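You operate a simulated robot arm through the tools that you are given. There is no shell and no other tool. Be economical: measure what you need, move in short steps, check, and stop when the job is done.

You are at the controls of a simulated two-armed robot. One attempt, no reset.

Task
Pick up the tall silver wad with pink band with one hand, pass it to the other hand and put it on the top of table with pink edge. Fetch the teal tag marked in service and set it on the medium green paper round with green tab. Pull the door marked returns open. Do these in any order. Set down upright: tall silver wad with pink band.

Only the result counts: the job must be done as asked and must still hold three seconds after the hand-in. Knocking over, shifting, dropping, spilling or breaking anything else fails it.

Robot
Two 7-joint arms with fingered hands on one trunk, on a base that drives. Base frame: it is fixed to the floor where the robot stands at the start and does not move with it; the origin is under the middle of the robot, x ahead of it, y to its left, z up; the surface under the hand at the start is at about z = 800. Units: mm, rad, N and s.
The left shoulder is at the start at [47, 160, 1094], the right one opposite. With the tool pointing down near the work surface each hand reaches from about 420 to 840 mm from the robot's upright axis, wherever it stands, measured 20 degrees to its own side. Places, roughly: door marked returns [200, -3800, 400]; medium green paper round with gree (18x19x3 cm) [1800, 3700, 900]; teal tag marked in service [3500, -1000, 500]; top of table with pink edge [-1900, -2100, 800]. Payload 4 kg a hand.
The TCP of each hand is the grasp point between the finger pads, 30 mm short of the fingertips. In the tool frame z runs along the fingers and y along their closing line. The gripper opens to 104 mm. The gripper's body begins 35 mm behind the TCP. The gripper is a hand of 4 fingers: y runs from the thumb to the fingers, the wrist lies at [-15, -104, -178] in the tool frame, and closing takes about 1.5 s.
Orientation is that of the tool frame in the base frame, as [roll, pitch, yaw] about the fixed x, y, z axes, in that order (R = Rz(yaw) Ry(pitch) Rx(roll)). With the fingers straight down and the wrist toward the robot, the tool's x, y and z point along [0, 1, 0], [1, 0, 0] and [0, 0, -1] of the base frame.

Tools
- The arms move only by the tool apply_moves. It takes "left_motion", "right_motion" or both (then of equal length, played together; a hand with none holds still); each is a list of rows, each a list of 7 numbers: the shift along the tool's x, y, z in mm, then the turn, a rotation vector about the tool's x, y, z in rad, then the closure in counts, from 0 (fully open) to 255 (shut). In form: [[x, y, z, wx, wy, wz, jaw], ...]. A call has 1 to 20 rows; each row is the pose to reach, as a shift and turn from the pose commanded when the call began, along the tool's axes at that moment. Rows are played at 5 a second. More than 50 mm and 0.15 rad between two rows, or a gripper value outside its range, and nothing of the call is played. Where a pose cannot be reached the arm comes as near as it can. A force on the tool above 40 N (or 10 N above the force at the start of the call, whichever is more), or a blocked arm, ends the call early, and 0.2 s more pass. The fingers move at their own pace (about 45 mm/s each) and stop on an object; they squeeze with about 30 N. The grip force told is the motor's: it shows also when the fingers shut on nothing. Time passes only in rows, and 0.2 s behind the last, so rows that repeat a pose let the fingers close. The reply holds the time, the measured pose of the TCP, the force on the tool along the base axes, the opening and the grip force, in the units named above and with some noise, with the torque about the TCP (base axes, N m) and any sound that the robot's microphone picked up.
- Cameras (640 x 400 px; columns grow to the right, rows downward): "scene" is now at [122, -31.9, 1280]; the picture's right is [-0.36, -0.93, 0.00], its down [-0.43, 0.16, -0.89] and it looks along [0.83, -0.32, -0.46] (base axes); focal length 261 px, centre (320, 200). "left" rides on the left gripper at [-61, -92, -130] in its tool frame; the picture's right is [-0.81, -0.27, 0.52], its down [0.53, -0.71, 0.46] and it looks along [0.24, 0.64, 0.72] (tool axes); focal length 275 px, centre (320, 200). "right" rides on the right gripper at [61, -92, -130] in its tool frame; the picture's right is [-0.81, 0.28, -0.52], its down [-0.53, -0.71, 0.46] and it looks along [-0.24, 0.64, 0.72] (tool axes); focal length 275 px, centre (320, 200). There is no depth. A picture from a camera that has moved, and an enlarged one, comes with that camera's place and axes in the base frame and with its lens.
- get_image(camera): a new picture of that camera. The clock stands still meanwhile.
- lift_body(by): slides the trunk up (or, below 0, down) by that many mm; the arms and the scene camera ride with it, the base frame stays. It gives what a move gives, with no picture.
- roll_base(legs): drives the robot by 1 to 6 legs, each [ahead, turn to the left] in mm and rad, along the robot's own axes; the way and the turn of a leg run together, so that a leg with both is an arc; at most 1500 mm and 3.142 rad a leg. The arms and the cameras ride along, it lands a little off, and it stops where it bumps. It gives what a move gives.
- preshape(shape, hand): the hand has 4 fingers and takes this shape, open, in about a second: jaw (thumb against the fingers, like two jaws); tri (thumb and two fingers); tip (a fingertip pinch); poke (one finger out to press); point (the index stretched); flat (the hand flat); cup (the hand cupped); fist (a fist). The gripper value then closes the fingers along that shape, each until it touches; the sizes above hold for jaw. It gives what a move gives, with no picture.
- turn_head(pan, tilt): turns the head with the scene camera to pan (to the left, within 1.396 rad either way) and tilt (down, from -0.506 to 1.204), counted from straight ahead of the robot. It gives what a move gives.
- zoom(camera, box): a new picture of the part [left, top, right, bottom] of that camera's present view, enlarged. The clock stands still meanwhile.
- job_done(): hands the job in; it is judged then, once.

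Work in short steps. Places have to be worked out from the pictures, the camera data and where the tool is seen: move nearer, look again, correct. Check each grasp and each placing, and mend what went wrong. You have 165 turns and 118 pictures in all, those below and enlarged ones among them. Open the grippers and draw the arms clear of the work before you hand the job in, unless the task says otherwise; then end with one line.

The tools are called after "Call:" as name(argument=value, ...) on one line, values as JSON. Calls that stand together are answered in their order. apply_moves: Moves the arms, as the interface text tells. Its arguments: {"type":"object","properties":{"left_motion":{"type":"array"},"right_motion":{"type":"array"}},"required":[]} The other tools are called the same way: lift_body (by) slides the trunk up or down; preshape (shape, hand) gives the hand a shape; roll_base (legs) drives the base; turn_head (pan, tilt) turns the head that bears the scene camera; get_image (camera) takes a picture; zoom (camera, box) takes an enlarged picture of a part of a camera's view; job_done () hands the job in.

At the start:

```text
clock: 0.0
left_tool_pos: [614.0, 98.3, 1122.4]
left_tool_rot: [3.136, 0.002, 1.57]
left_force: [-0.8, 0.6, 0.5]
left_ft_torque: [0.03, 0.03, 0.01]
left_opening: 103.8
left_finger_force: 0.0
left_shape: jaw
right_tool_pos: [493.4, -376.9, 1041.6]
right_tool_rot: [3.136, 0.003, 1.57]
right_force: [-0.8, 0.1, -0.1]
right_ft_torque: [0.02, 0.02, 0.0]
right_opening: 103.6
right_finger_force: 0.0
right_shape: jaw
trunk travel left (down, up): [-300.0, 207.0]
robot x, y, heading: [-0.0, -3.0, -0.002]
head pan, tilt: [-0.363, 0.473]
```

scene: 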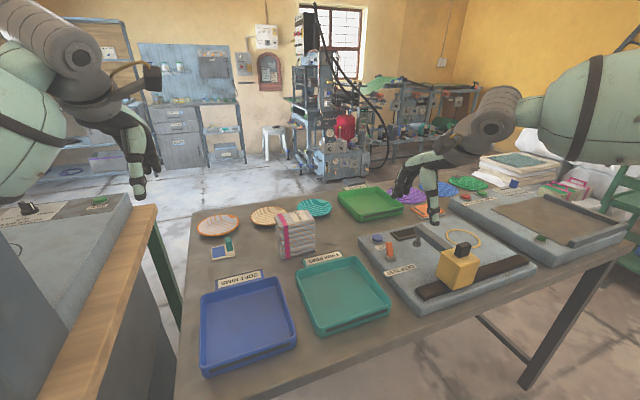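
right: 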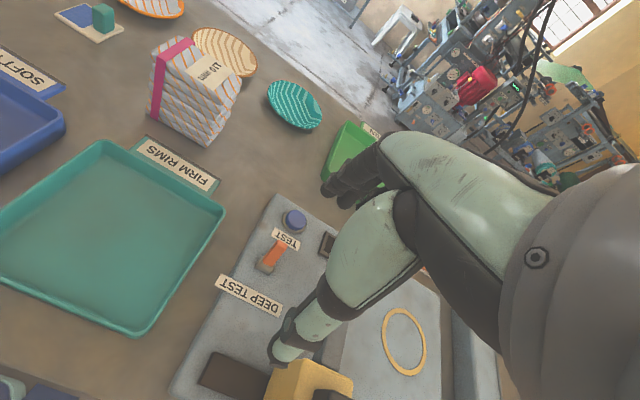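
left: 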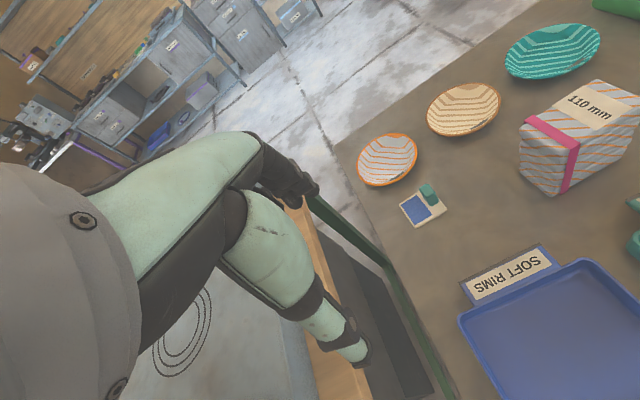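

The table in front holds a striped wad with a pink band. I'll zoom on it to identify it.

Call:
zoom(camera="scene", box=[180, 170, 400, 310])

Call:
zoom(camera="scene", box=[380, 140, 640, 300])

```text
2.86 times, centred on (290, 240) of scene
camera zoom: at [122.0, -31.9, 1280.0], right [-0.36, -0.93, 0.0], down [-0.43, 0.16, -0.89], along [0.83, -0.32, -0.46], focal length 747 px, centre (406, 86)
```

zoom: 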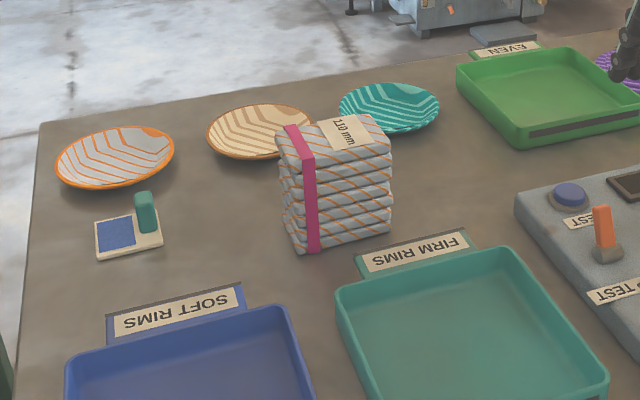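

```text
2.46 times, centred on (510, 220) of scene
camera zoom: at [122.0, -31.9, 1280.0], right [-0.36, -0.93, 0.0], down [-0.43, 0.16, -0.89], along [0.83, -0.32, -0.46], focal length 643 px, centre (-148, 151)
```

zoom: 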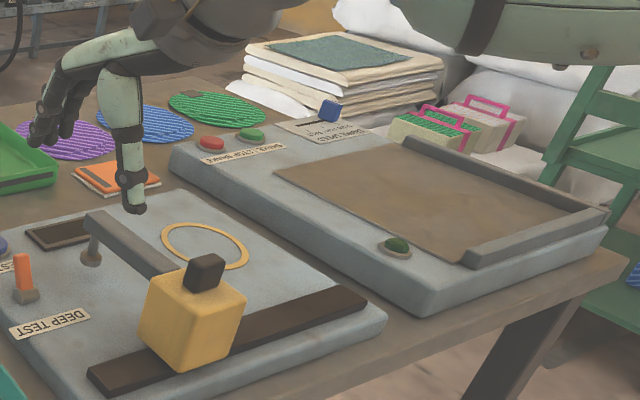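

The wad stands at about x 695–763, y −143…−236, with its narrow side along x. I'll take it with the right hand tilted outward (so the left can take it from the other side), first moving to a pregrasp with clearance.

Call:
apply_moves(right_motion=[[0, 0, 0, 0, 0.117, 0, 0], [0, 20, 0, 0, 0.233, 0, 0], [10, 60, 5, 0, 0.35, 0, 0], [20, 100, 15, 0, 0.467, 0, 0], [30, 140, 25, 0, 0.583, 0, 0], [45, 180, 35, 0, 0.7, 0, 0], [60, 217, 45, 0, 0.7, 0, 0], [70, 237, 60, 0, 0.7, 0, 0]])

Call:
get_image(camera="right")

Call:
get_image(camera="scene")

```text
clock: 1.8
left_tool_pos: [601.7, 95.5, 1130.4]
left_tool_rot: [3.124, -0.001, 1.571]
left_force: [0.1, -0.7, 0.0]
left_ft_torque: [-0.02, 0.01, 0.01]
left_opening: 103.8
left_finger_force: 0.1
left_shape: jaw
right_tool_pos: [706.2, -305.3, 998.3]
right_tool_rot: [3.12, -0.699, 1.584]
right_force: [0.2, 0.5, -0.4]
right_ft_torque: [0.01, -0.01, 0.02]
right_opening: 103.7
right_finger_force: 0.0
right_shape: jaw
right hand out of reach, approached as far as the arm can: row 8
trunk travel left (down, up): [-300.0, 207.0]
robot x, y, heading: [-1.1, -2.1, 0.001]
head pan, tilt: [-0.363, 0.473]
```

```text
112 pictures are left
camera right: at [612.3, -341.0, 1136.8], right [0.28, -0.95, -0.12], down [-0.7, -0.11, -0.7], along [0.66, 0.28, -0.7], focal length 275 px, centre (320, 200)
```

right: 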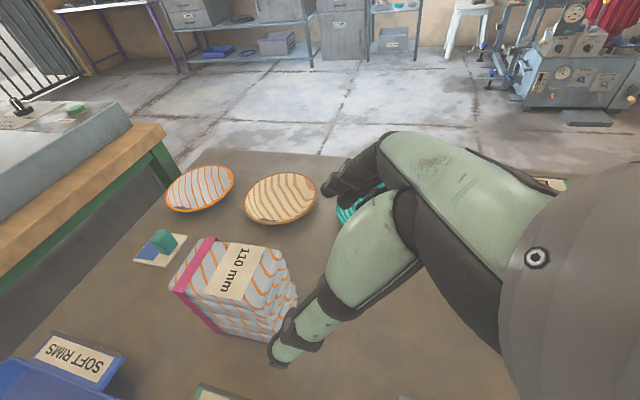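

```text
111 pictures are left
camera scene: at [122.3, -33.7, 1279.9], right [-0.36, -0.93, 0.0], down [-0.43, 0.16, -0.89], along [0.83, -0.32, -0.46], focal length 261 px, centre (320, 200)
```

scene: 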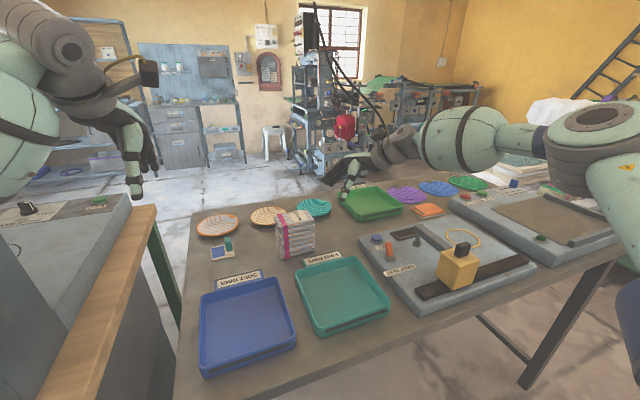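

The arm runs out of reach slightly at this height. Zooming on the wad to measure it better.

Call:
zoom(camera="right", box=[120, 200, 340, 370])

```text
2.35 times, centred on (230, 285) of right
camera zoom: at [612.3, -341.0, 1136.8], right [0.28, -0.95, -0.12], down [-0.7, -0.11, -0.7], along [0.66, 0.28, -0.7], focal length 648 px, centre (532, 0)
```

zoom: 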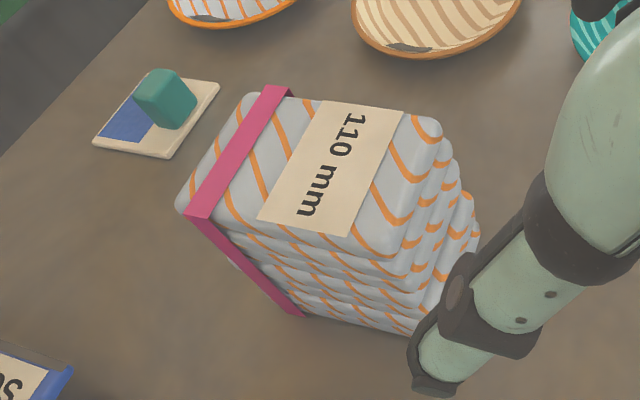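

The wad spans about x 693–754, y −125…−230, top z≈897. I move a little toward a pregrasp on its axis and check.

Call:
apply_moves(right_motion=[[-9, 8, 15, 0, 0, 0, 0], [-9, 8, 40, 0, 0, 0, 0]])

Call:
get_image(camera="right")

```text
clock: 2.4
left_tool_pos: [601.4, 96.6, 1129.4]
left_tool_rot: [3.126, -0.001, 1.573]
left_force: [-0.1, -0.8, 0.3]
left_ft_torque: [0.01, 0.0, 0.01]
left_opening: 104.0
left_finger_force: 0.1
left_shape: jaw
right_tool_pos: [697.6, -281.1, 973.5]
right_tool_rot: [3.121, -0.698, 1.583]
right_force: [-0.3, -0.4, -0.5]
right_ft_torque: [-0.02, 0.01, 0.01]
right_opening: 103.8
right_finger_force: 0.1
right_shape: jaw
right hand out of reach, approached as far as the arm can: row 1, 2
trunk travel left (down, up): [-300.0, 207.0]
robot x, y, heading: [0.9, 2.8, -0.0]
head pan, tilt: [-0.363, 0.473]
```

```text
109 pictures are left
camera right: at [603.2, -316.9, 1111.6], right [0.28, -0.95, -0.12], down [-0.7, -0.11, -0.7], along [0.66, 0.28, -0.7], focal length 275 px, centre (320, 200)
```

right: 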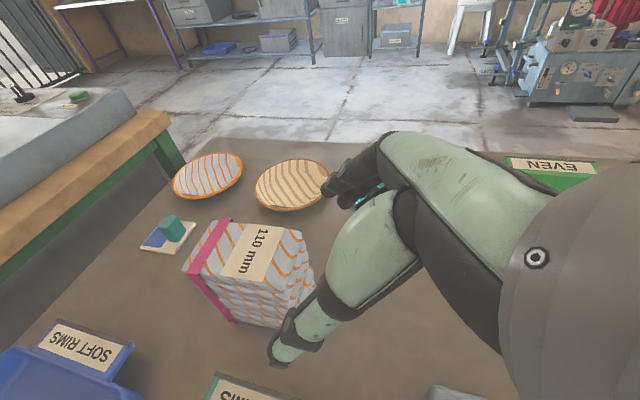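

Reach falls short by about 40 mm. I look down to see how much room the base has to the table.

Call:
turn_head(pan=0, tilt=1.2)

Call:
get_image(camera="scene")

```text
clock: 3.5
left_tool_pos: [600.6, 96.1, 1129.5]
left_tool_rot: [3.123, 0.001, 1.573]
left_force: [-0.7, -0.1, 0.4]
left_ft_torque: [-0.02, 0.01, -0.02]
left_opening: 103.9
left_finger_force: 0.0
left_shape: jaw
right_tool_pos: [698.1, -282.1, 972.7]
right_tool_rot: [3.122, -0.698, 1.583]
right_force: [0.9, -0.7, 0.1]
right_ft_torque: [0.0, -0.01, 0.03]
right_opening: 104.2
right_finger_force: 0.1
right_shape: jaw
trunk travel left (down, up): [-300.0, 207.0]
robot x, y, heading: [3.4, -0.3, -0.0]
head pan, tilt: [0.0, 1.201]
```

```text
108 pictures are left
camera scene: at [92.6, -1.3, 1224.0], right [0.0, -1.0, 0.0], down [-0.93, 0.0, -0.36], along [0.36, 0.0, -0.93], focal length 261 px, centre (320, 200)
```

scene: 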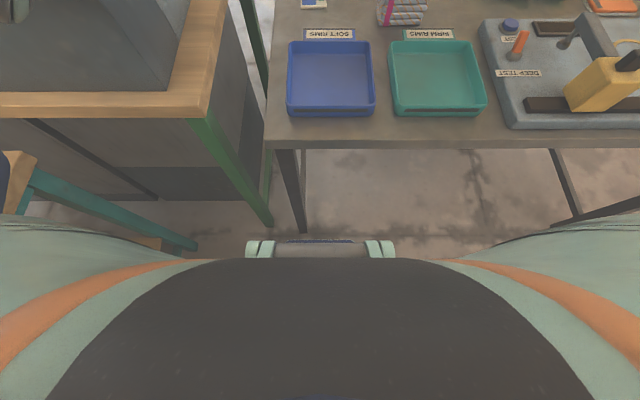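

Table edge is at x≈362 and its leg at ≈(400,70); a 25 mm nudge is safe. I also reduce the right-hand tilt to get more reach.

Call:
roll_base(legs=[[25, 0]])

Call:
apply_moves(right_motion=[[0, 0, 0, 0, -0.15, 0, 0], [0, 0, 0, 0, -0.3, 0, 0], [0, 0, 0, 0, -0.45, 0, 0], [15, 0, 26, 0, -0.45, 0, 0], [26, 0, 52, 0, -0.45, 0, 0]])

Call:
get_image(camera="right")

```text
clock: 4.4
left_tool_pos: [632.0, 99.2, 1125.9]
left_tool_rot: [3.131, -0.001, 1.575]
left_force: [0.4, 0.5, -0.4]
left_ft_torque: [-0.01, 0.01, 0.0]
left_opening: 104.0
left_finger_force: 0.1
left_shape: jaw
right_tool_pos: [723.2, -278.8, 971.0]
right_tool_rot: [3.128, -0.692, 1.568]
right_force: [-2.7, 0.6, -7.1]
right_ft_torque: [0.34, -0.22, -0.19]
right_opening: 104.5
right_finger_force: 0.0
right_shape: jaw
trunk travel left (down, up): [-300.0, 207.0]
robot x, y, heading: [22.2, 0.7, -0.001]
head pan, tilt: [0.0, 1.201]
stopped in leg 1: the robot was blocked; the commanded pose is now the measured one
```

```text
clock: 5.6
left_tool_pos: [631.2, 98.5, 1124.5]
left_tool_rot: [3.13, -0.001, 1.573]
left_force: [-0.4, -0.4, -1.0]
left_ft_torque: [0.02, -0.01, -0.05]
left_opening: 104.3
left_finger_force: 0.0
left_shape: jaw
right_tool_pos: [723.8, -227.0, 946.2]
right_tool_rot: [3.13, -0.247, 1.572]
right_force: [-0.6, 0.1, 0.1]
right_ft_torque: [-0.04, -0.01, 0.01]
right_opening: 104.1
right_finger_force: 0.1
right_shape: jaw
trunk travel left (down, up): [-300.0, 207.0]
robot x, y, heading: [23.3, 0.5, 0.006]
head pan, tilt: [0.0, 1.201]
```

```text
107 pictures are left
camera right: at [630.4, -198.2, 1087.2], right [0.27, -0.91, 0.31], down [-0.71, -0.4, -0.58], along [0.65, -0.06, -0.75], focal length 275 px, centre (320, 200)
```

right: 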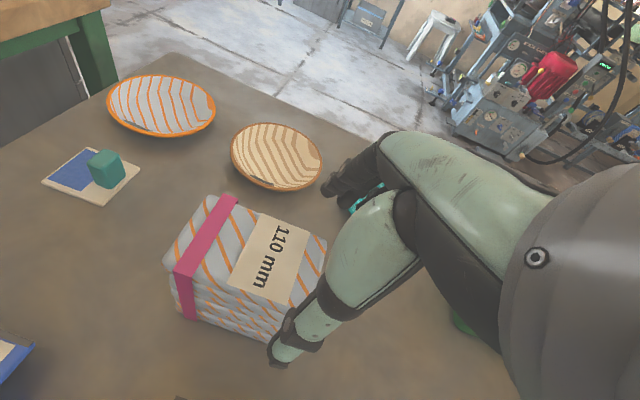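

Pose is aligned (wad centre x≈724, y −130…−231). I descend along the tool axis and close.

Call:
apply_moves(right_motion=[[3, 0, 25, 0, 0, 0, 0], [4, 0, 50, 0, 0, 0, 0], [4, 0, 67, 0, 0, 0, 0]])

Call:
get_image(camera="right")

```text
clock: 6.4
left_tool_pos: [631.6, 98.0, 1125.0]
left_tool_rot: [3.13, -0.001, 1.573]
left_force: [0.6, 1.0, 0.1]
left_ft_torque: [-0.01, 0.01, 0.03]
left_opening: 103.9
left_finger_force: 0.0
left_shape: jaw
right_tool_pos: [702.5, -217.3, 894.8]
right_tool_rot: [3.127, -0.25, 1.57]
right_force: [1.8, -0.8, 3.7]
right_ft_torque: [0.0, -0.09, -0.04]
right_opening: 104.0
right_finger_force: 0.1
right_shape: jaw
right hand out of reach, approached as far as the arm can: row 1, 2, 3
trunk travel left (down, up): [-300.0, 207.0]
robot x, y, heading: [22.3, 1.5, 0.002]
head pan, tilt: [0.0, 1.201]
```

```text
106 pictures are left
camera right: at [609.3, -188.5, 1035.6], right [0.27, -0.91, 0.3], down [-0.71, -0.4, -0.58], along [0.66, -0.06, -0.75], focal length 275 px, centre (320, 200)
```

right: 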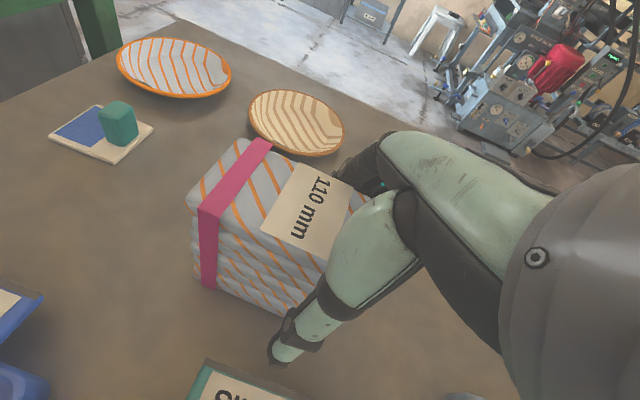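

Lowering the arm costs reach and pulled the hand back. I go back up and will lower with the trunk instead.

Call:
apply_moves(right_motion=[[0, 0, -30, 0, 0, 0, 0], [8, 5, -50, 0, 0, 0, 0], [16, 15, -54, 0, 0, 0, 0], [20, 22, -54, 0, 0, 0, 0]])

Call:
get_image(camera="right")

```text
clock: 7.4
left_tool_pos: [631.4, 96.8, 1125.3]
left_tool_rot: [3.132, 0.0, 1.574]
left_force: [-0.4, 0.1, -0.4]
left_ft_torque: [0.01, 0.01, -0.02]
left_opening: 103.9
left_finger_force: 0.0
left_shape: jaw
right_tool_pos: [724.0, -211.1, 952.2]
right_tool_rot: [3.128, -0.25, 1.572]
right_force: [-0.9, -0.4, -0.4]
right_ft_torque: [0.04, -0.02, -0.02]
right_opening: 104.1
right_finger_force: 0.0
right_shape: jaw
trunk travel left (down, up): [-300.0, 207.0]
robot x, y, heading: [22.4, 1.5, 0.004]
head pan, tilt: [0.0, 1.201]
```

```text
105 pictures are left
camera right: at [630.0, -182.6, 1093.5], right [0.27, -0.91, 0.31], down [-0.71, -0.4, -0.58], along [0.65, -0.06, -0.75], focal length 275 px, centre (320, 200)
```

right: 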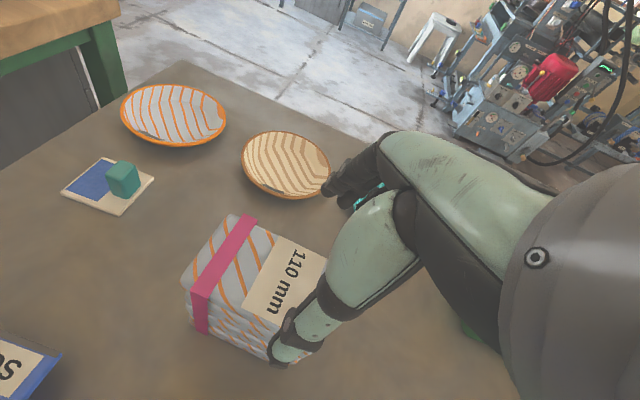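

The wad looks unmoved within a few mm. I lower the trunk so the open fingers pass down around it.

Call:
lift_body(by=-40)

Call:
get_image(camera="right")

Call:
get_image(camera="left")

```text
clock: 8.3
left_tool_pos: [622.3, 92.5, 1096.3]
left_tool_rot: [3.112, -0.007, 1.571]
left_force: [0.3, -0.1, -0.5]
left_ft_torque: [-0.04, 0.01, 0.01]
left_opening: 103.9
left_finger_force: 0.0
left_shape: jaw
right_tool_pos: [717.1, -215.3, 919.3]
right_tool_rot: [3.115, -0.256, 1.574]
right_force: [0.6, -0.3, 0.4]
right_ft_torque: [-0.03, -0.01, -0.03]
right_opening: 103.9
right_finger_force: 0.1
right_shape: jaw
trunk travel left (down, up): [-260.0, 247.0]
robot x, y, heading: [21.3, 2.5, 0.002]
head pan, tilt: [0.0, 1.201]
```

```text
104 pictures are left
camera right: at [621.8, -187.9, 1059.3], right [0.26, -0.92, 0.3], down [-0.7, -0.4, -0.59], along [0.66, -0.05, -0.75], focal length 275 px, centre (320, 200)
```

right: 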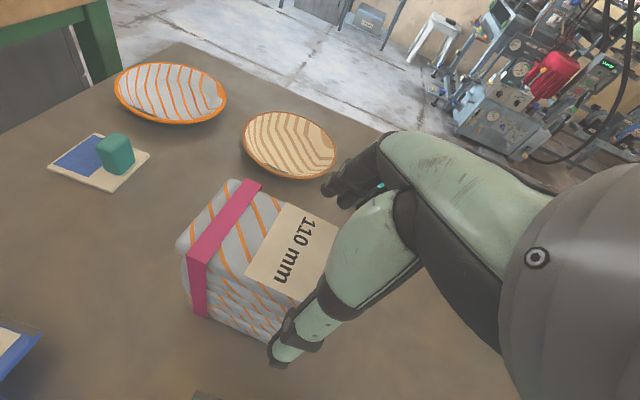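

```text
103 pictures are left
camera left: at [525.8, 29.8, 1224.2], right [-0.26, -0.81, -0.53], down [-0.7, 0.54, -0.47], along [0.67, 0.25, -0.7], focal length 275 px, centre (320, 200)
```

left: 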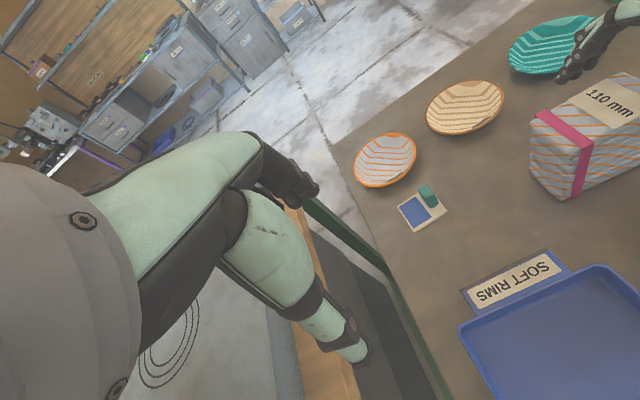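

Fingers bracket the wad. Lowering another 38 mm.

Call:
lift_body(by=-38)

Call:
zoom(camera="left", box=[480, 0, 640, 220])

Call:
get_image(camera="right")

```text
clock: 9.1
left_tool_pos: [623.3, 83.2, 1056.0]
left_tool_rot: [3.118, -0.014, 1.569]
left_force: [-0.1, 0.1, -0.5]
left_ft_torque: [0.01, -0.02, -0.01]
left_opening: 103.8
left_finger_force: 0.1
left_shape: jaw
right_tool_pos: [717.2, -221.1, 878.4]
right_tool_rot: [3.116, -0.262, 1.573]
right_force: [0.1, -0.3, -1.0]
right_ft_torque: [0.01, -0.01, -0.01]
right_opening: 103.9
right_finger_force: 0.1
right_shape: jaw
trunk travel left (down, up): [-222.0, 285.0]
robot x, y, heading: [21.3, 3.2, 0.001]
head pan, tilt: [0.0, 1.201]
```

```text
1.82 times, centred on (560, 110) of left
camera zoom: at [526.1, 20.5, 1183.4], right [-0.27, -0.8, -0.54], down [-0.7, 0.54, -0.46], along [0.66, 0.25, -0.71], focal length 500 px, centre (-116, 364)
```

zoom: 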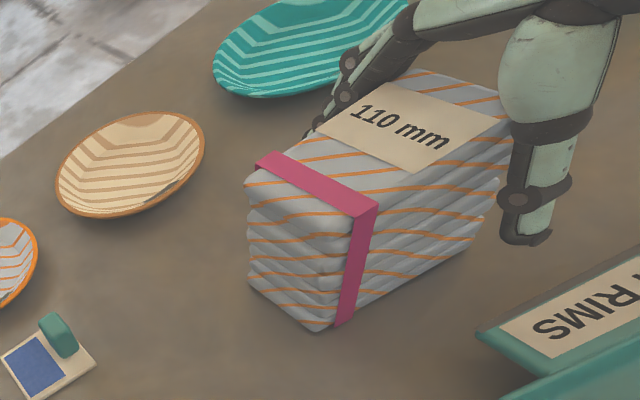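

```text
101 pictures are left
camera right: at [621.7, -193.9, 1020.1], right [0.27, -0.92, 0.3], down [-0.7, -0.39, -0.59], along [0.66, -0.05, -0.75], focal length 275 px, centre (320, 200)
```

right: 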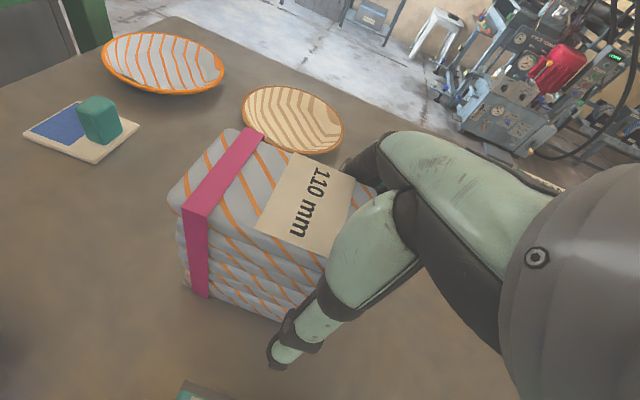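

Hand straddles the wad but has drifted to its right end; I shift it 20 mm left and close.

Call:
apply_moves(right_motion=[[10, 0, 2, 0, 0, 0, 0], [20, 0, 4, 0, 0, 0, 0], [20, 0, 4, 0, 0, 0, 255], [20, 0, 4, 0, 0, 0, 255], [20, 0, 4, 0, 0, 0, 255], [20, 0, 4, 0, 0, 0, 255], [20, 0, 4, 0, 0, 0, 255], [20, 0, 4, 0, 0, 0, 255], [20, 0, 4, 0, 0, 0, 255], [20, 0, 4, 0, 0, 0, 255]])

Call:
zoom(camera="left", box=[480, 0, 640, 220])

```text
clock: 11.3
left_tool_pos: [622.7, 83.0, 1055.9]
left_tool_rot: [3.119, -0.012, 1.567]
left_force: [0.3, 0.9, 0.1]
left_ft_torque: [0.01, 0.01, 0.01]
left_opening: 104.2
left_finger_force: 0.1
left_shape: jaw
right_tool_pos: [709.8, -203.9, 881.2]
right_tool_rot: [3.118, -0.261, 1.575]
right_force: [0.4, -0.8, 0.3]
right_ft_torque: [-0.08, -0.03, -0.02]
right_opening: 58.1
right_finger_force: 30.2
right_shape: jaw
right hand out of reach, approached as far as the arm can: row 1, 2, 3, 4, 5, 6, 7, 8, 9, 10
trunk travel left (down, up): [-222.0, 285.0]
robot x, y, heading: [22.1, -2.1, -0.0]
head pan, tilt: [0.0, 1.201]
```

```text
1.82 times, centred on (560, 110) of left
camera zoom: at [526.3, 20.5, 1183.3], right [-0.27, -0.8, -0.53], down [-0.7, 0.54, -0.46], along [0.66, 0.25, -0.71], focal length 500 px, centre (-116, 364)
```

zoom: 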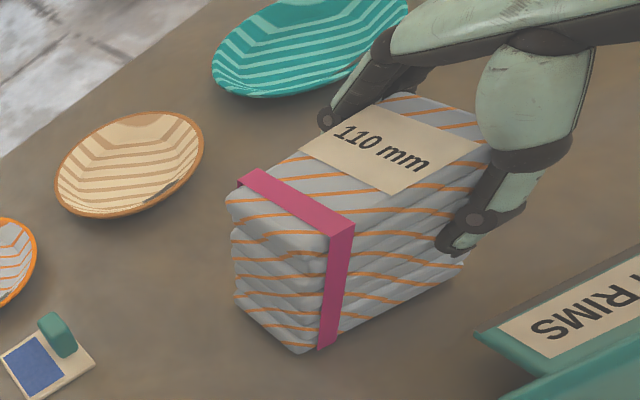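

Gripped (58 mm, 30 N). Lifting with the trunk by 100 mm.

Call:
lift_body(by=100)

Call:
get_image(camera="left")

```text
clock: 12.6
left_tool_pos: [630.7, 99.9, 1146.7]
left_tool_rot: [3.13, 0.001, 1.577]
left_force: [-0.2, -0.5, -0.3]
left_ft_torque: [-0.02, -0.01, 0.04]
left_opening: 103.7
left_finger_force: 0.1
left_shape: jaw
right_tool_pos: [716.9, -193.9, 976.9]
right_tool_rot: [3.129, -0.251, 1.572]
right_force: [0.5, 0.6, -2.0]
right_ft_torque: [-0.03, -0.01, 0.04]
right_opening: 57.6
right_finger_force: 30.0
right_shape: jaw
trunk travel left (down, up): [-322.0, 185.0]
robot x, y, heading: [24.6, -2.6, 0.002]
head pan, tilt: [0.0, 1.201]
```

```text
99 pictures are left
camera left: at [537.5, 38.6, 1277.7], right [-0.26, -0.81, -0.52], down [-0.71, 0.53, -0.46], along [0.65, 0.25, -0.72], focal length 275 px, centre (320, 200)
```

left: 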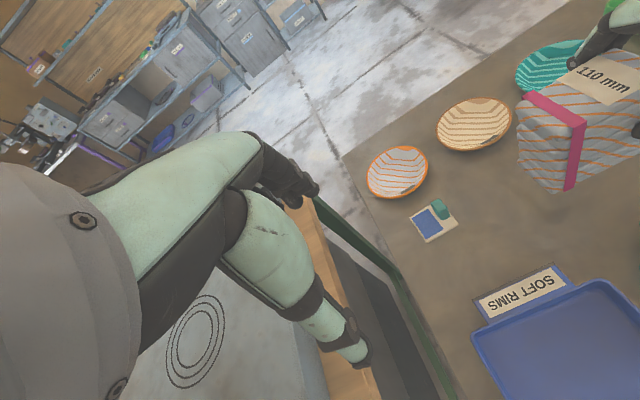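

The wad is lifted (~2 N). I bring it toward the robot for the handover and turn the left hand sideways to a pregrasp to its left.

Call:
apply_moves(right_motion=[[13, 0, -20, 0, 0, 0, 255], [26, -20, -36, 0, 0, 0, 255], [40, -50, -48, 0, 0, 0, 255], [55, -80, -60, 0, 0, 0, 255], [70, -110, -60, 0, 0, 0, 255], [85, -140, -60, 0, 0, 0, 255], [102, -160, -60, 0, 0, 0, 255], [102, -177, -60, 0, 0, 0, 255]], left_motion=[[0, 0, 0, 0, -0.125, 0, 0], [0, -10, 0, 0, -0.25, 0, 0], [0, -20, 10, 0, -0.375, 0, 0], [-10, -35, 20, 0, -0.5, 0, 0], [-20, -50, 35, 0, -0.625, 0, 0], [-35, -65, 50, 0, -0.75, 0, 0], [-50, -80, 60, 0, -0.875, 0, 0], [-60, -91, 73, 0, -1.0, 0, 0]])

Call:
get_image(camera="scene")

Call:
get_image(camera="left")

```text
clock: 14.2
left_tool_pos: [546.2, 37.0, 1168.8]
left_tool_rot: [2.893, 0.791, 1.368]
left_force: [0.3, 0.3, 0.5]
left_ft_torque: [0.0, 0.01, 0.0]
left_opening: 103.9
left_finger_force: 0.0
left_shape: jaw
right_tool_pos: [561.7, -126.1, 1054.9]
right_tool_rot: [3.121, -0.257, 1.575]
right_force: [-0.1, 1.0, -1.0]
right_ft_torque: [-0.11, -0.01, 0.02]
right_opening: 57.0
right_finger_force: 30.1
right_shape: jaw
trunk travel left (down, up): [-322.0, 185.0]
robot x, y, heading: [23.6, 0.6, -0.002]
head pan, tilt: [0.0, 1.201]
stopped in row 7 (left hand): the arm was blocked; the commanded pose is now the measured one
```

```text
98 pictures are left
camera scene: at [72.0, -10.1, 1246.2], right [0.0, -1.0, -0.01], down [-0.92, 0.0, -0.39], along [0.39, 0.01, -0.92], focal length 261 px, centre (320, 200)
```

scene: 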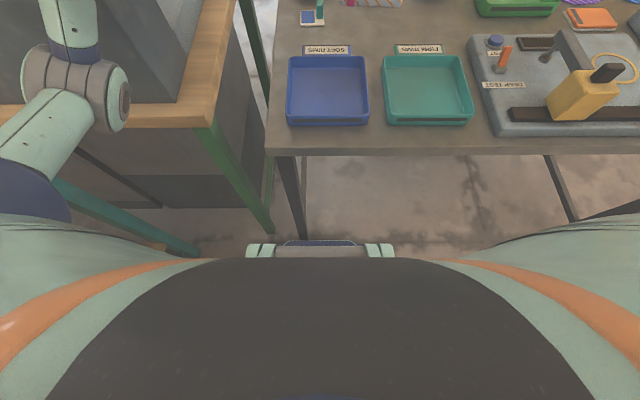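

```text
97 pictures are left
camera left: at [431.7, 91.2, 1285.3], right [-0.33, -0.93, 0.17], down [-0.58, 0.06, -0.81], along [0.74, -0.37, -0.56], focal length 275 px, centre (320, 200)
```

left: 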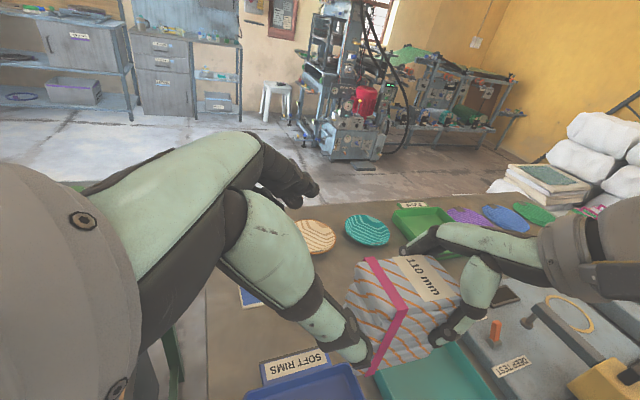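

The left arm was blocked. I look left to see what its elbow is touching.

Call:
turn_head(pan=0.6, tilt=0.7)

Call:
get_image(camera="scene")

```text
clock: 15.2
left_tool_pos: [549.2, 37.5, 1167.4]
left_tool_rot: [2.901, 0.785, 1.385]
left_force: [0.6, 0.9, 0.0]
left_ft_torque: [0.0, 0.0, -0.01]
left_opening: 104.0
left_finger_force: 0.1
left_shape: jaw
right_tool_pos: [564.1, -129.6, 1055.4]
right_tool_rot: [3.123, -0.26, 1.571]
right_force: [0.3, -0.2, -1.3]
right_ft_torque: [-0.05, 0.01, 0.02]
right_opening: 56.9
right_finger_force: 30.2
right_shape: jaw
trunk travel left (down, up): [-322.0, 185.0]
robot x, y, heading: [23.0, -0.4, 0.001]
head pan, tilt: [0.6, 0.7]
```

```text
96 pictures are left
camera scene: at [85.0, 33.5, 1285.4], right [0.56, -0.83, 0.01], down [-0.51, -0.36, -0.78], along [0.65, 0.44, -0.62], focal length 261 px, centre (320, 200)
```

scene: 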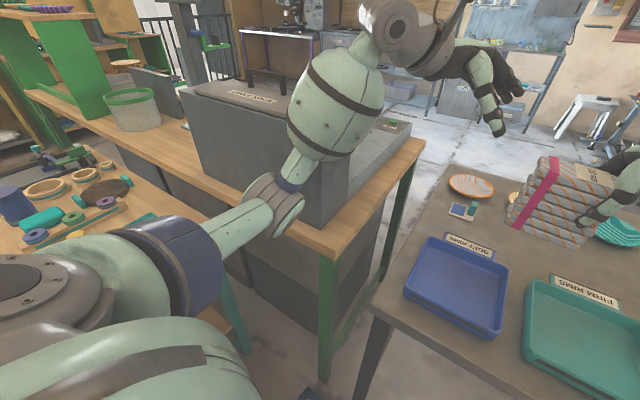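

The left elbow has met the grey box on the neighbouring desk. I back the robot straight away from the tables into free space.

Call:
roll_base(legs=[[-150, 0]])

Call:
turn_head(pan=1.39, tilt=0.5)

Call:
get_image(camera="scene")

Call:
turn_head(pan=-1.39, tilt=0.5)

Call:
get_image(camera="scene")

```text
clock: 15.9
left_tool_pos: [563.9, 36.8, 1171.2]
left_tool_rot: [2.883, 0.789, 1.363]
left_force: [-0.2, -0.1, 0.4]
left_ft_torque: [0.03, 0.05, -0.04]
left_opening: 104.0
left_finger_force: 0.0
left_shape: jaw
right_tool_pos: [579.7, -133.5, 1039.8]
right_tool_rot: [-3.133, -0.269, 1.552]
right_force: [0.0, 0.8, -1.3]
right_ft_torque: [-0.06, 0.01, -0.01]
right_opening: 56.6
right_finger_force: 30.0
right_shape: jaw
trunk travel left (down, up): [-322.0, 185.0]
robot x, y, heading: [13.4, -2.1, -0.002]
head pan, tilt: [0.6, 0.7]
stopped in leg 1: the robot was blocked; the commanded pose is now the measured one
```

```text
clock: 17.1
left_tool_pos: [564.9, 37.3, 1169.7]
left_tool_rot: [2.886, 0.79, 1.369]
left_force: [0.5, -0.1, -0.1]
left_ft_torque: [0.0, -0.01, -0.01]
left_opening: 103.9
left_finger_force: 0.0
left_shape: jaw
right_tool_pos: [579.7, -135.6, 1041.1]
right_tool_rot: [-3.134, -0.269, 1.555]
right_force: [-0.1, -0.4, -1.7]
right_ft_torque: [-0.04, 0.03, 0.0]
right_opening: 56.8
right_finger_force: 30.5
right_shape: jaw
trunk travel left (down, up): [-322.0, 185.0]
robot x, y, heading: [15.7, -2.7, 0.0]
head pan, tilt: [1.389, 0.499]
```

```text
95 pictures are left
camera scene: at [20.8, 75.3, 1302.0], right [0.98, -0.18, 0.03], down [-0.06, -0.46, -0.89], along [0.17, 0.87, -0.46], focal length 261 px, centre (320, 200)
```

scene: 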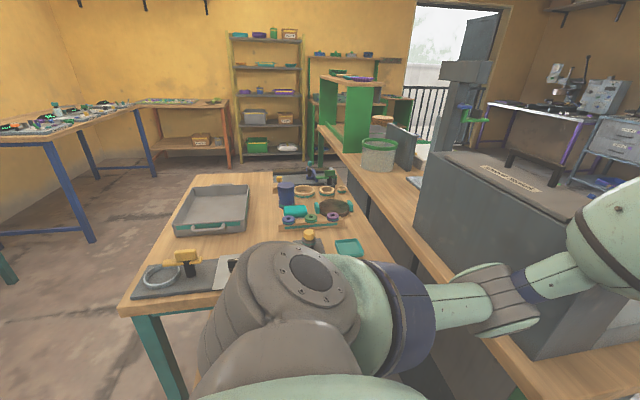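

```text
clock: 19.5
left_tool_pos: [564.0, 36.2, 1170.1]
left_tool_rot: [2.89, 0.789, 1.369]
left_force: [-0.6, -0.5, -0.5]
left_ft_torque: [-0.01, 0.04, 0.02]
left_opening: 104.0
left_finger_force: 0.1
left_shape: jaw
right_tool_pos: [579.6, -134.5, 1040.9]
right_tool_rot: [-3.135, -0.27, 1.556]
right_force: [0.1, -0.4, -1.8]
right_ft_torque: [-0.04, -0.01, 0.0]
right_opening: 56.6
right_finger_force: 30.0
right_shape: jaw
trunk travel left (down, up): [-322.0, 185.0]
robot x, y, heading: [11.1, -0.1, 0.001]
head pan, tilt: [-1.389, 0.499]
```

```text
94 pictures are left
camera scene: at [21.1, -103.8, 1300.0], right [-0.98, -0.18, -0.03], down [-0.06, 0.48, -0.88], along [0.17, -0.86, -0.48], focal length 261 px, centre (320, 200)
```

scene: 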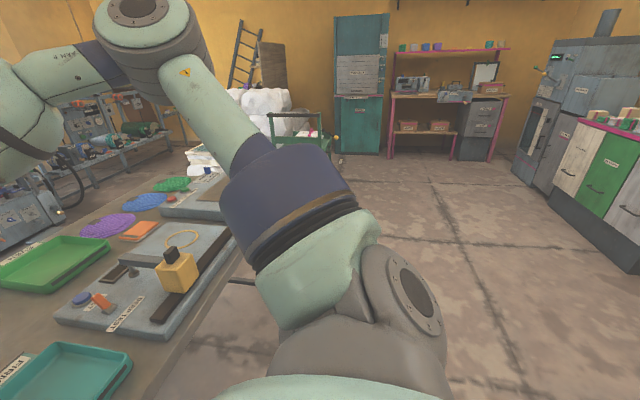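

Backing was blocked after 10 mm, most likely the elbow rubbing the box side. I turn the left hand back upright to pull the elbow in, then look again.

Call:
apply_moves(left_motion=[[0, 0, 0, 0, 0.13, 0, 0], [0, 0, 0, 0, 0.26, 0, 0], [0, 0, 0, 0, 0.39, 0, 0], [0, 0, 0, 0, 0.52, 0, 0], [0, 0, 0, 0, 0.65, 0, 0], [0, 0, 0, 0, 0.78, 0, 0]])

Call:
turn_head(pan=0.9, tilt=0.9)

Call:
get_image(camera="scene")

```text
clock: 20.9
left_tool_pos: [580.7, 51.9, 1157.4]
left_tool_rot: [2.99, 0.035, 1.555]
left_force: [0.2, -0.6, 0.2]
left_ft_torque: [0.03, 0.0, 0.01]
left_opening: 103.9
left_finger_force: 0.0
left_shape: jaw
right_tool_pos: [590.2, -118.4, 1036.2]
right_tool_rot: [-3.123, -0.248, 1.559]
right_force: [-0.4, -0.1, -0.9]
right_ft_torque: [-0.05, 0.0, 0.03]
right_opening: 56.2
right_finger_force: 30.1
right_shape: jaw
trunk travel left (down, up): [-322.0, 185.0]
robot x, y, heading: [15.8, -2.3, -0.002]
head pan, tilt: [-1.389, 0.499]
```

```text
clock: 23.0
left_tool_pos: [580.4, 50.9, 1157.2]
left_tool_rot: [2.99, 0.038, 1.553]
left_force: [0.3, -0.2, 0.0]
left_ft_torque: [0.02, 0.01, -0.03]
left_opening: 103.8
left_finger_force: 0.0
left_shape: jaw
right_tool_pos: [591.0, -117.9, 1035.1]
right_tool_rot: [-3.123, -0.248, 1.562]
right_force: [-0.2, 0.4, -1.9]
right_ft_torque: [-0.05, -0.02, 0.0]
right_opening: 56.8
right_finger_force: 30.1
right_shape: jaw
trunk travel left (down, up): [-322.0, 185.0]
robot x, y, heading: [15.2, -2.6, 0.008]
head pan, tilt: [0.901, 0.901]
```

```text
93 pictures are left
camera scene: at [82.0, 59.7, 1266.5], right [0.78, -0.62, 0.01], down [-0.48, -0.62, -0.62], along [0.39, 0.49, -0.78], focal length 261 px, centre (320, 200)
```

scene: 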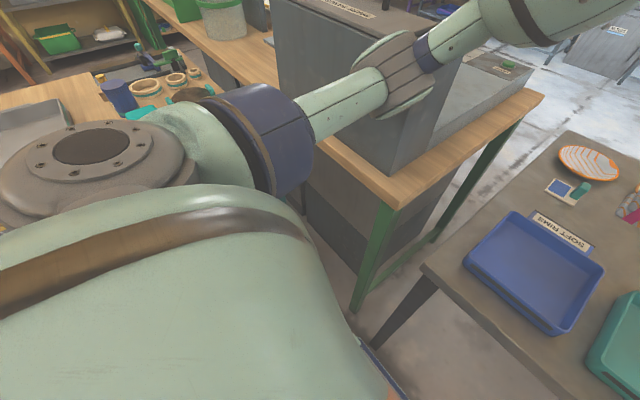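

The elbow is back close to its starting posture. I try backing off in a small step.

Call:
roll_base(legs=[[-80, 0]])

Call:
get_image(camera="scene")

```text
clock: 24.1
left_tool_pos: [524.0, 50.1, 1143.4]
left_tool_rot: [3.013, 0.037, 1.553]
left_force: [0.1, 0.6, 0.3]
left_ft_torque: [-0.01, 0.05, -0.01]
left_opening: 104.0
left_finger_force: 0.0
left_shape: jaw
right_tool_pos: [530.9, -119.9, 1022.0]
right_tool_rot: [-3.099, -0.252, 1.554]
right_force: [0.7, 0.5, -1.3]
right_ft_torque: [-0.09, 0.02, -0.02]
right_opening: 56.4
right_finger_force: 29.9
right_shape: jaw
trunk travel left (down, up): [-322.0, 185.0]
robot x, y, heading: [-66.9, -0.6, 0.005]
head pan, tilt: [0.901, 0.901]
```

```text
92 pictures are left
camera scene: at [27.6, 57.7, 1265.0], right [0.78, -0.62, -0.01], down [-0.5, -0.61, -0.61], along [0.37, 0.49, -0.79], focal length 261 px, centre (320, 200)
```

scene: 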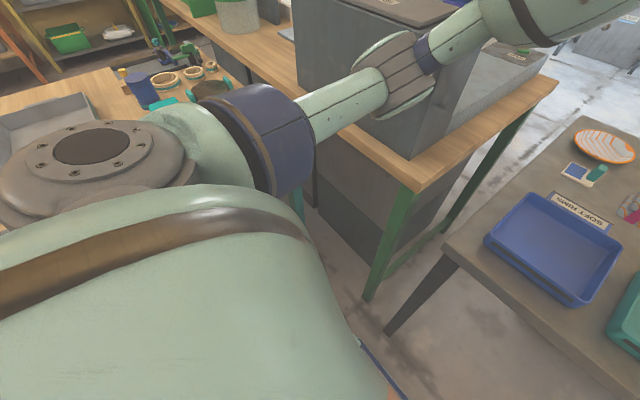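

That worked. Backing another 250 mm to clear the tables.

Call:
roll_base(legs=[[-250, 0]])

Call:
turn_head(pan=0.2, tilt=0.7)

Call:
get_image(camera="scene")

```text
clock: 26.0
left_tool_pos: [255.3, 49.1, 1152.0]
left_tool_rot: [3.001, 0.036, 1.553]
left_force: [-0.1, 0.3, -0.1]
left_ft_torque: [-0.02, -0.01, 0.03]
left_opening: 103.7
left_finger_force: 0.0
left_shape: jaw
right_tool_pos: [266.8, -119.3, 1031.5]
right_tool_rot: [-3.115, -0.25, 1.561]
right_force: [0.3, 0.7, -1.0]
right_ft_torque: [-0.05, 0.0, 0.0]
right_opening: 56.3
right_finger_force: 30.3
right_shape: jaw
trunk travel left (down, up): [-322.0, 185.0]
robot x, y, heading: [-319.4, -0.5, -0.001]
head pan, tilt: [0.901, 0.901]
```

```text
clock: 27.1
left_tool_pos: [245.3, 45.7, 1159.1]
left_tool_rot: [2.975, 0.046, 1.542]
left_force: [-0.4, -0.6, 0.1]
left_ft_torque: [0.02, 0.02, -0.03]
left_opening: 104.1
left_finger_force: 0.1
left_shape: jaw
right_tool_pos: [255.5, -121.7, 1037.5]
right_tool_rot: [-3.125, -0.251, 1.564]
right_force: [-0.3, -0.6, -1.3]
right_ft_torque: [-0.05, 0.02, 0.02]
right_opening: 56.5
right_finger_force: 29.8
right_shape: jaw
trunk travel left (down, up): [-322.0, 185.0]
robot x, y, heading: [-318.6, -0.6, -0.0]
head pan, tilt: [0.201, 0.7]
```

```text
91 pictures are left
camera scene: at [-187.9, 15.4, 1280.5], right [0.2, -0.98, 0.0], down [-0.64, -0.13, -0.76], along [0.74, 0.15, -0.66], focal length 261 px, centre (320, 200)
```

scene: 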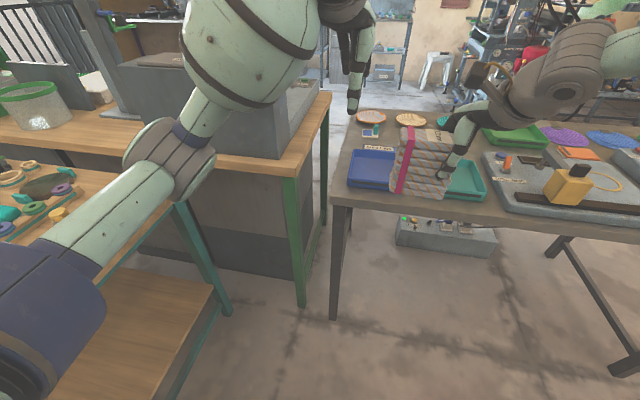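

Now in free space with the wad secure. I square the left hand up, then tilt it to point at the wad.

Call:
apply_moves(left_motion=[[0, 0, 0, 0.08, 0, 0, 0], [0, 0, 0, 0.166, 0, 0, 0]])

Call:
apply_moves(left_motion=[[0, 0, 0, 0, -0.125, 0, 0], [0, 5, 0, 0, -0.25, 0, 0], [0, 10, 0, 0, -0.375, 0, 0], [0, 10, 10, 0, -0.5, 0, 0], [0, 10, 30, 0, -0.625, 0, 0], [-5, 10, 50, 0, -0.75, 0, 0], [-10, 10, 80, 0, -0.875, 0, 0], [-18, 10, 108, 0, -1.0, 0, 0]])

Call:
get_image(camera="left")

Call:
get_image(camera="scene")

```text
clock: 27.7
left_tool_pos: [243.1, 49.3, 1159.1]
left_tool_rot: [-3.13, 0.034, 1.557]
left_force: [-0.4, 0.0, 0.3]
left_ft_torque: [0.03, 0.04, 0.0]
left_opening: 104.3
left_finger_force: 0.0
left_shape: jaw
right_tool_pos: [253.9, -121.1, 1036.5]
right_tool_rot: [-3.127, -0.252, 1.565]
right_force: [0.2, -0.4, -1.8]
right_ft_torque: [0.01, 0.0, -0.01]
right_opening: 56.5
right_finger_force: 29.7
right_shape: jaw
trunk travel left (down, up): [-322.0, 185.0]
robot x, y, heading: [-318.9, -2.8, 0.003]
head pan, tilt: [0.201, 0.7]
```

```text
clock: 29.5
left_tool_pos: [249.4, 28.4, 1051.4]
left_tool_rot: [-3.125, 1.037, 1.567]
left_force: [0.7, 1.1, 0.0]
left_ft_torque: [0.01, 0.0, -0.02]
left_opening: 103.9
left_finger_force: 0.1
left_shape: jaw
right_tool_pos: [254.9, -120.3, 1037.2]
right_tool_rot: [-3.126, -0.252, 1.563]
right_force: [0.3, -0.2, -2.4]
right_ft_torque: [-0.01, 0.02, 0.01]
right_opening: 56.5
right_finger_force: 30.2
right_shape: jaw
trunk travel left (down, up): [-322.0, 185.0]
robot x, y, heading: [-320.9, 2.1, -0.002]
head pan, tilt: [0.201, 0.7]
```

```text
90 pictures are left
camera left: at [160.6, 110.6, 1172.2], right [-0.29, -0.85, 0.44], down [-0.72, -0.11, -0.68], along [0.63, -0.51, -0.58], focal length 275 px, centre (320, 200)
```

left: 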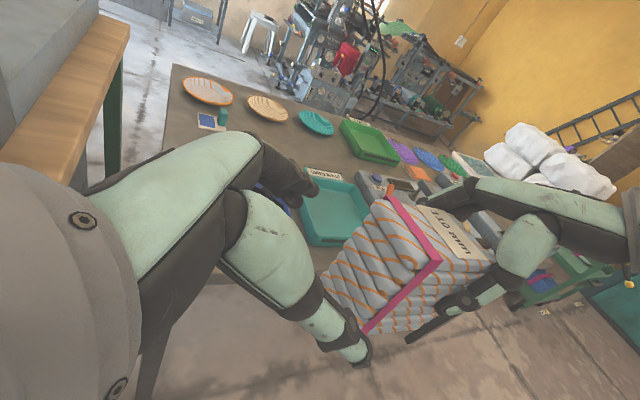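

```text
89 pictures are left
camera scene: at [-189.0, 15.4, 1280.7], right [0.2, -0.98, 0.0], down [-0.64, -0.13, -0.76], along [0.74, 0.15, -0.65], focal length 261 px, centre (320, 200)
```

scene: 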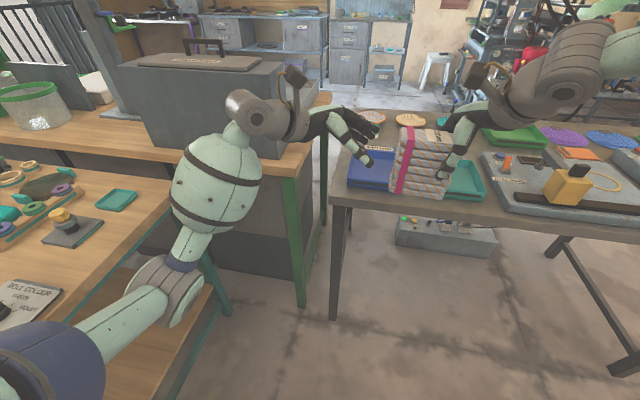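

Left hand is pointing at the wad. Zooming to verify the wad's attitude and height.

Call:
zoom(camera="scene", box=[310, 70, 510, 210])

Call:
zoom(camera="left", box=[240, 140, 560, 390])

```text
2.86 times, centred on (410, 140) of scene
camera zoom: at [-189.0, 15.4, 1280.7], right [0.2, -0.98, 0.0], down [-0.64, -0.13, -0.76], along [0.74, 0.15, -0.65], focal length 747 px, centre (63, 371)
```

zoom: 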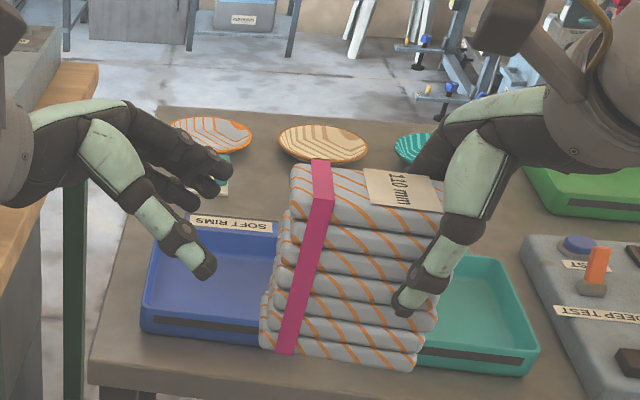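

```text
1.60 times, centred on (400, 265) of left
camera zoom: at [160.6, 110.6, 1172.2], right [-0.29, -0.85, 0.44], down [-0.72, -0.11, -0.68], along [0.63, -0.51, -0.58], focal length 440 px, centre (192, 96)
```

zoom: 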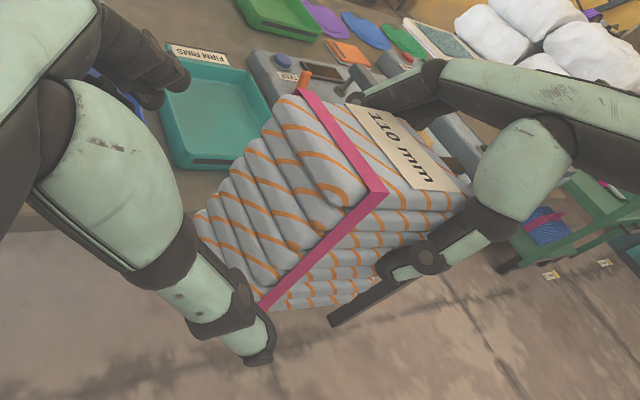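

The wad is upright with its left face at y≈−47, z 957–1065. I advance the left hand around it and close.

Call:
apply_moves(left_motion=[[2, 5, 30, 0, 0, 0, 0], [3, 5, 60, 0, 0, 0, 0], [3, 5, 80, 0, 0, 0, 0], [3, 5, 97, 0, 0, 0, 0]])

Call:
zoom(camera="scene", box=[310, 70, 510, 210])

Call:
get_image(camera="left")

```text
clock: 30.5
left_tool_pos: [255.5, -54.9, 999.1]
left_tool_rot: [-3.118, 1.035, 1.574]
left_force: [-0.3, 0.7, -0.2]
left_ft_torque: [-0.03, 0.04, 0.01]
left_opening: 104.0
left_finger_force: 0.1
left_shape: jaw
right_tool_pos: [254.9, -121.4, 1038.5]
right_tool_rot: [-3.125, -0.251, 1.563]
right_force: [-0.7, -0.2, -2.1]
right_ft_torque: [-0.07, 0.02, 0.0]
right_opening: 56.3
right_finger_force: 29.8
right_shape: jaw
trunk travel left (down, up): [-322.0, 185.0]
robot x, y, heading: [-321.7, -1.9, 0.0]
head pan, tilt: [0.201, 0.7]
```

```text
2.86 times, centred on (410, 140) of scene
camera zoom: at [-188.9, 14.8, 1280.7], right [0.2, -0.98, 0.0], down [-0.64, -0.13, -0.76], along [0.74, 0.15, -0.65], focal length 747 px, centre (63, 371)
```

zoom: 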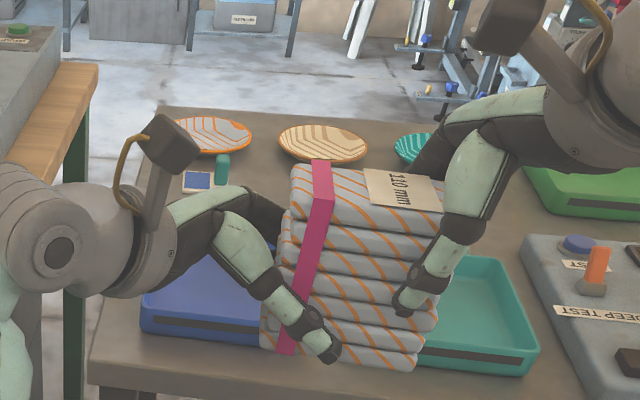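

```text
85 pictures are left
camera left: at [164.5, 27.6, 1119.6], right [-0.28, -0.85, 0.44], down [-0.72, -0.11, -0.68], along [0.63, -0.51, -0.59], focal length 275 px, centre (320, 200)
```

left: 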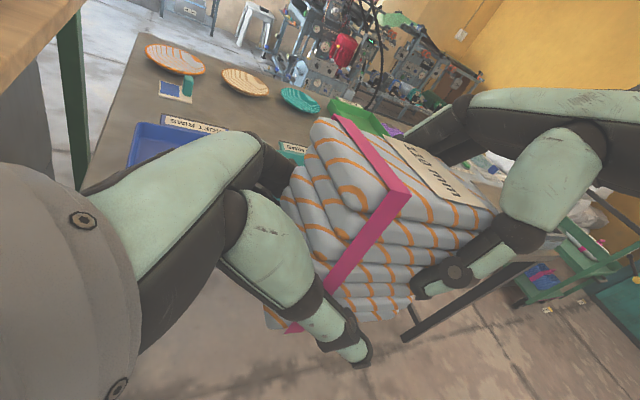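

The left hand straddles the wad well. Closing it.

Call:
apply_moves(left_motion=[[0, 0, 0, 0, 0, 0, 255], [0, 0, 0, 0, 0, 0, 255], [0, 0, 0, 0, 0, 0, 255], [0, 0, 0, 0, 0, 0, 255], [0, 0, 0, 0, 0, 0, 255], [0, 0, 0, 0, 0, 0, 255], [0, 0, 0, 0, 0, 0, 255], [0, 0, 0, 0, 0, 0, 255], [0, 0, 0, 0, 0, 0, 255]])

Call:
zoom(camera="scene", box=[310, 70, 510, 210])

```text
clock: 32.5
left_tool_pos: [254.2, -54.0, 998.4]
left_tool_rot: [-3.121, 1.035, 1.571]
left_force: [0.6, 2.4, 0.8]
left_ft_torque: [-0.1, -0.23, 0.15]
left_opening: 69.6
left_finger_force: 30.2
left_shape: jaw
right_tool_pos: [253.5, -121.0, 1037.6]
right_tool_rot: [-3.127, -0.25, 1.563]
right_force: [-0.5, -3.1, -1.7]
right_ft_torque: [-0.11, 0.25, -0.08]
right_opening: 56.2
right_finger_force: 30.3
right_shape: jaw
trunk travel left (down, up): [-322.0, 185.0]
robot x, y, heading: [-318.0, 1.1, 0.001]
head pan, tilt: [0.201, 0.7]
```

```text
2.86 times, centred on (410, 140) of scene
camera zoom: at [-189.0, 15.3, 1280.7], right [0.2, -0.98, 0.0], down [-0.64, -0.13, -0.76], along [0.74, 0.15, -0.65], focal length 747 px, centre (63, 371)
```

zoom: 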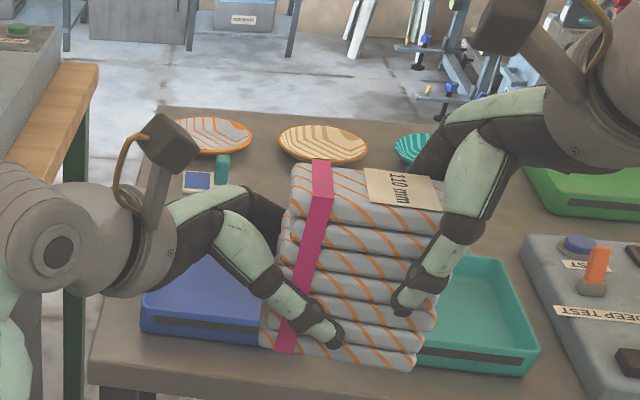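

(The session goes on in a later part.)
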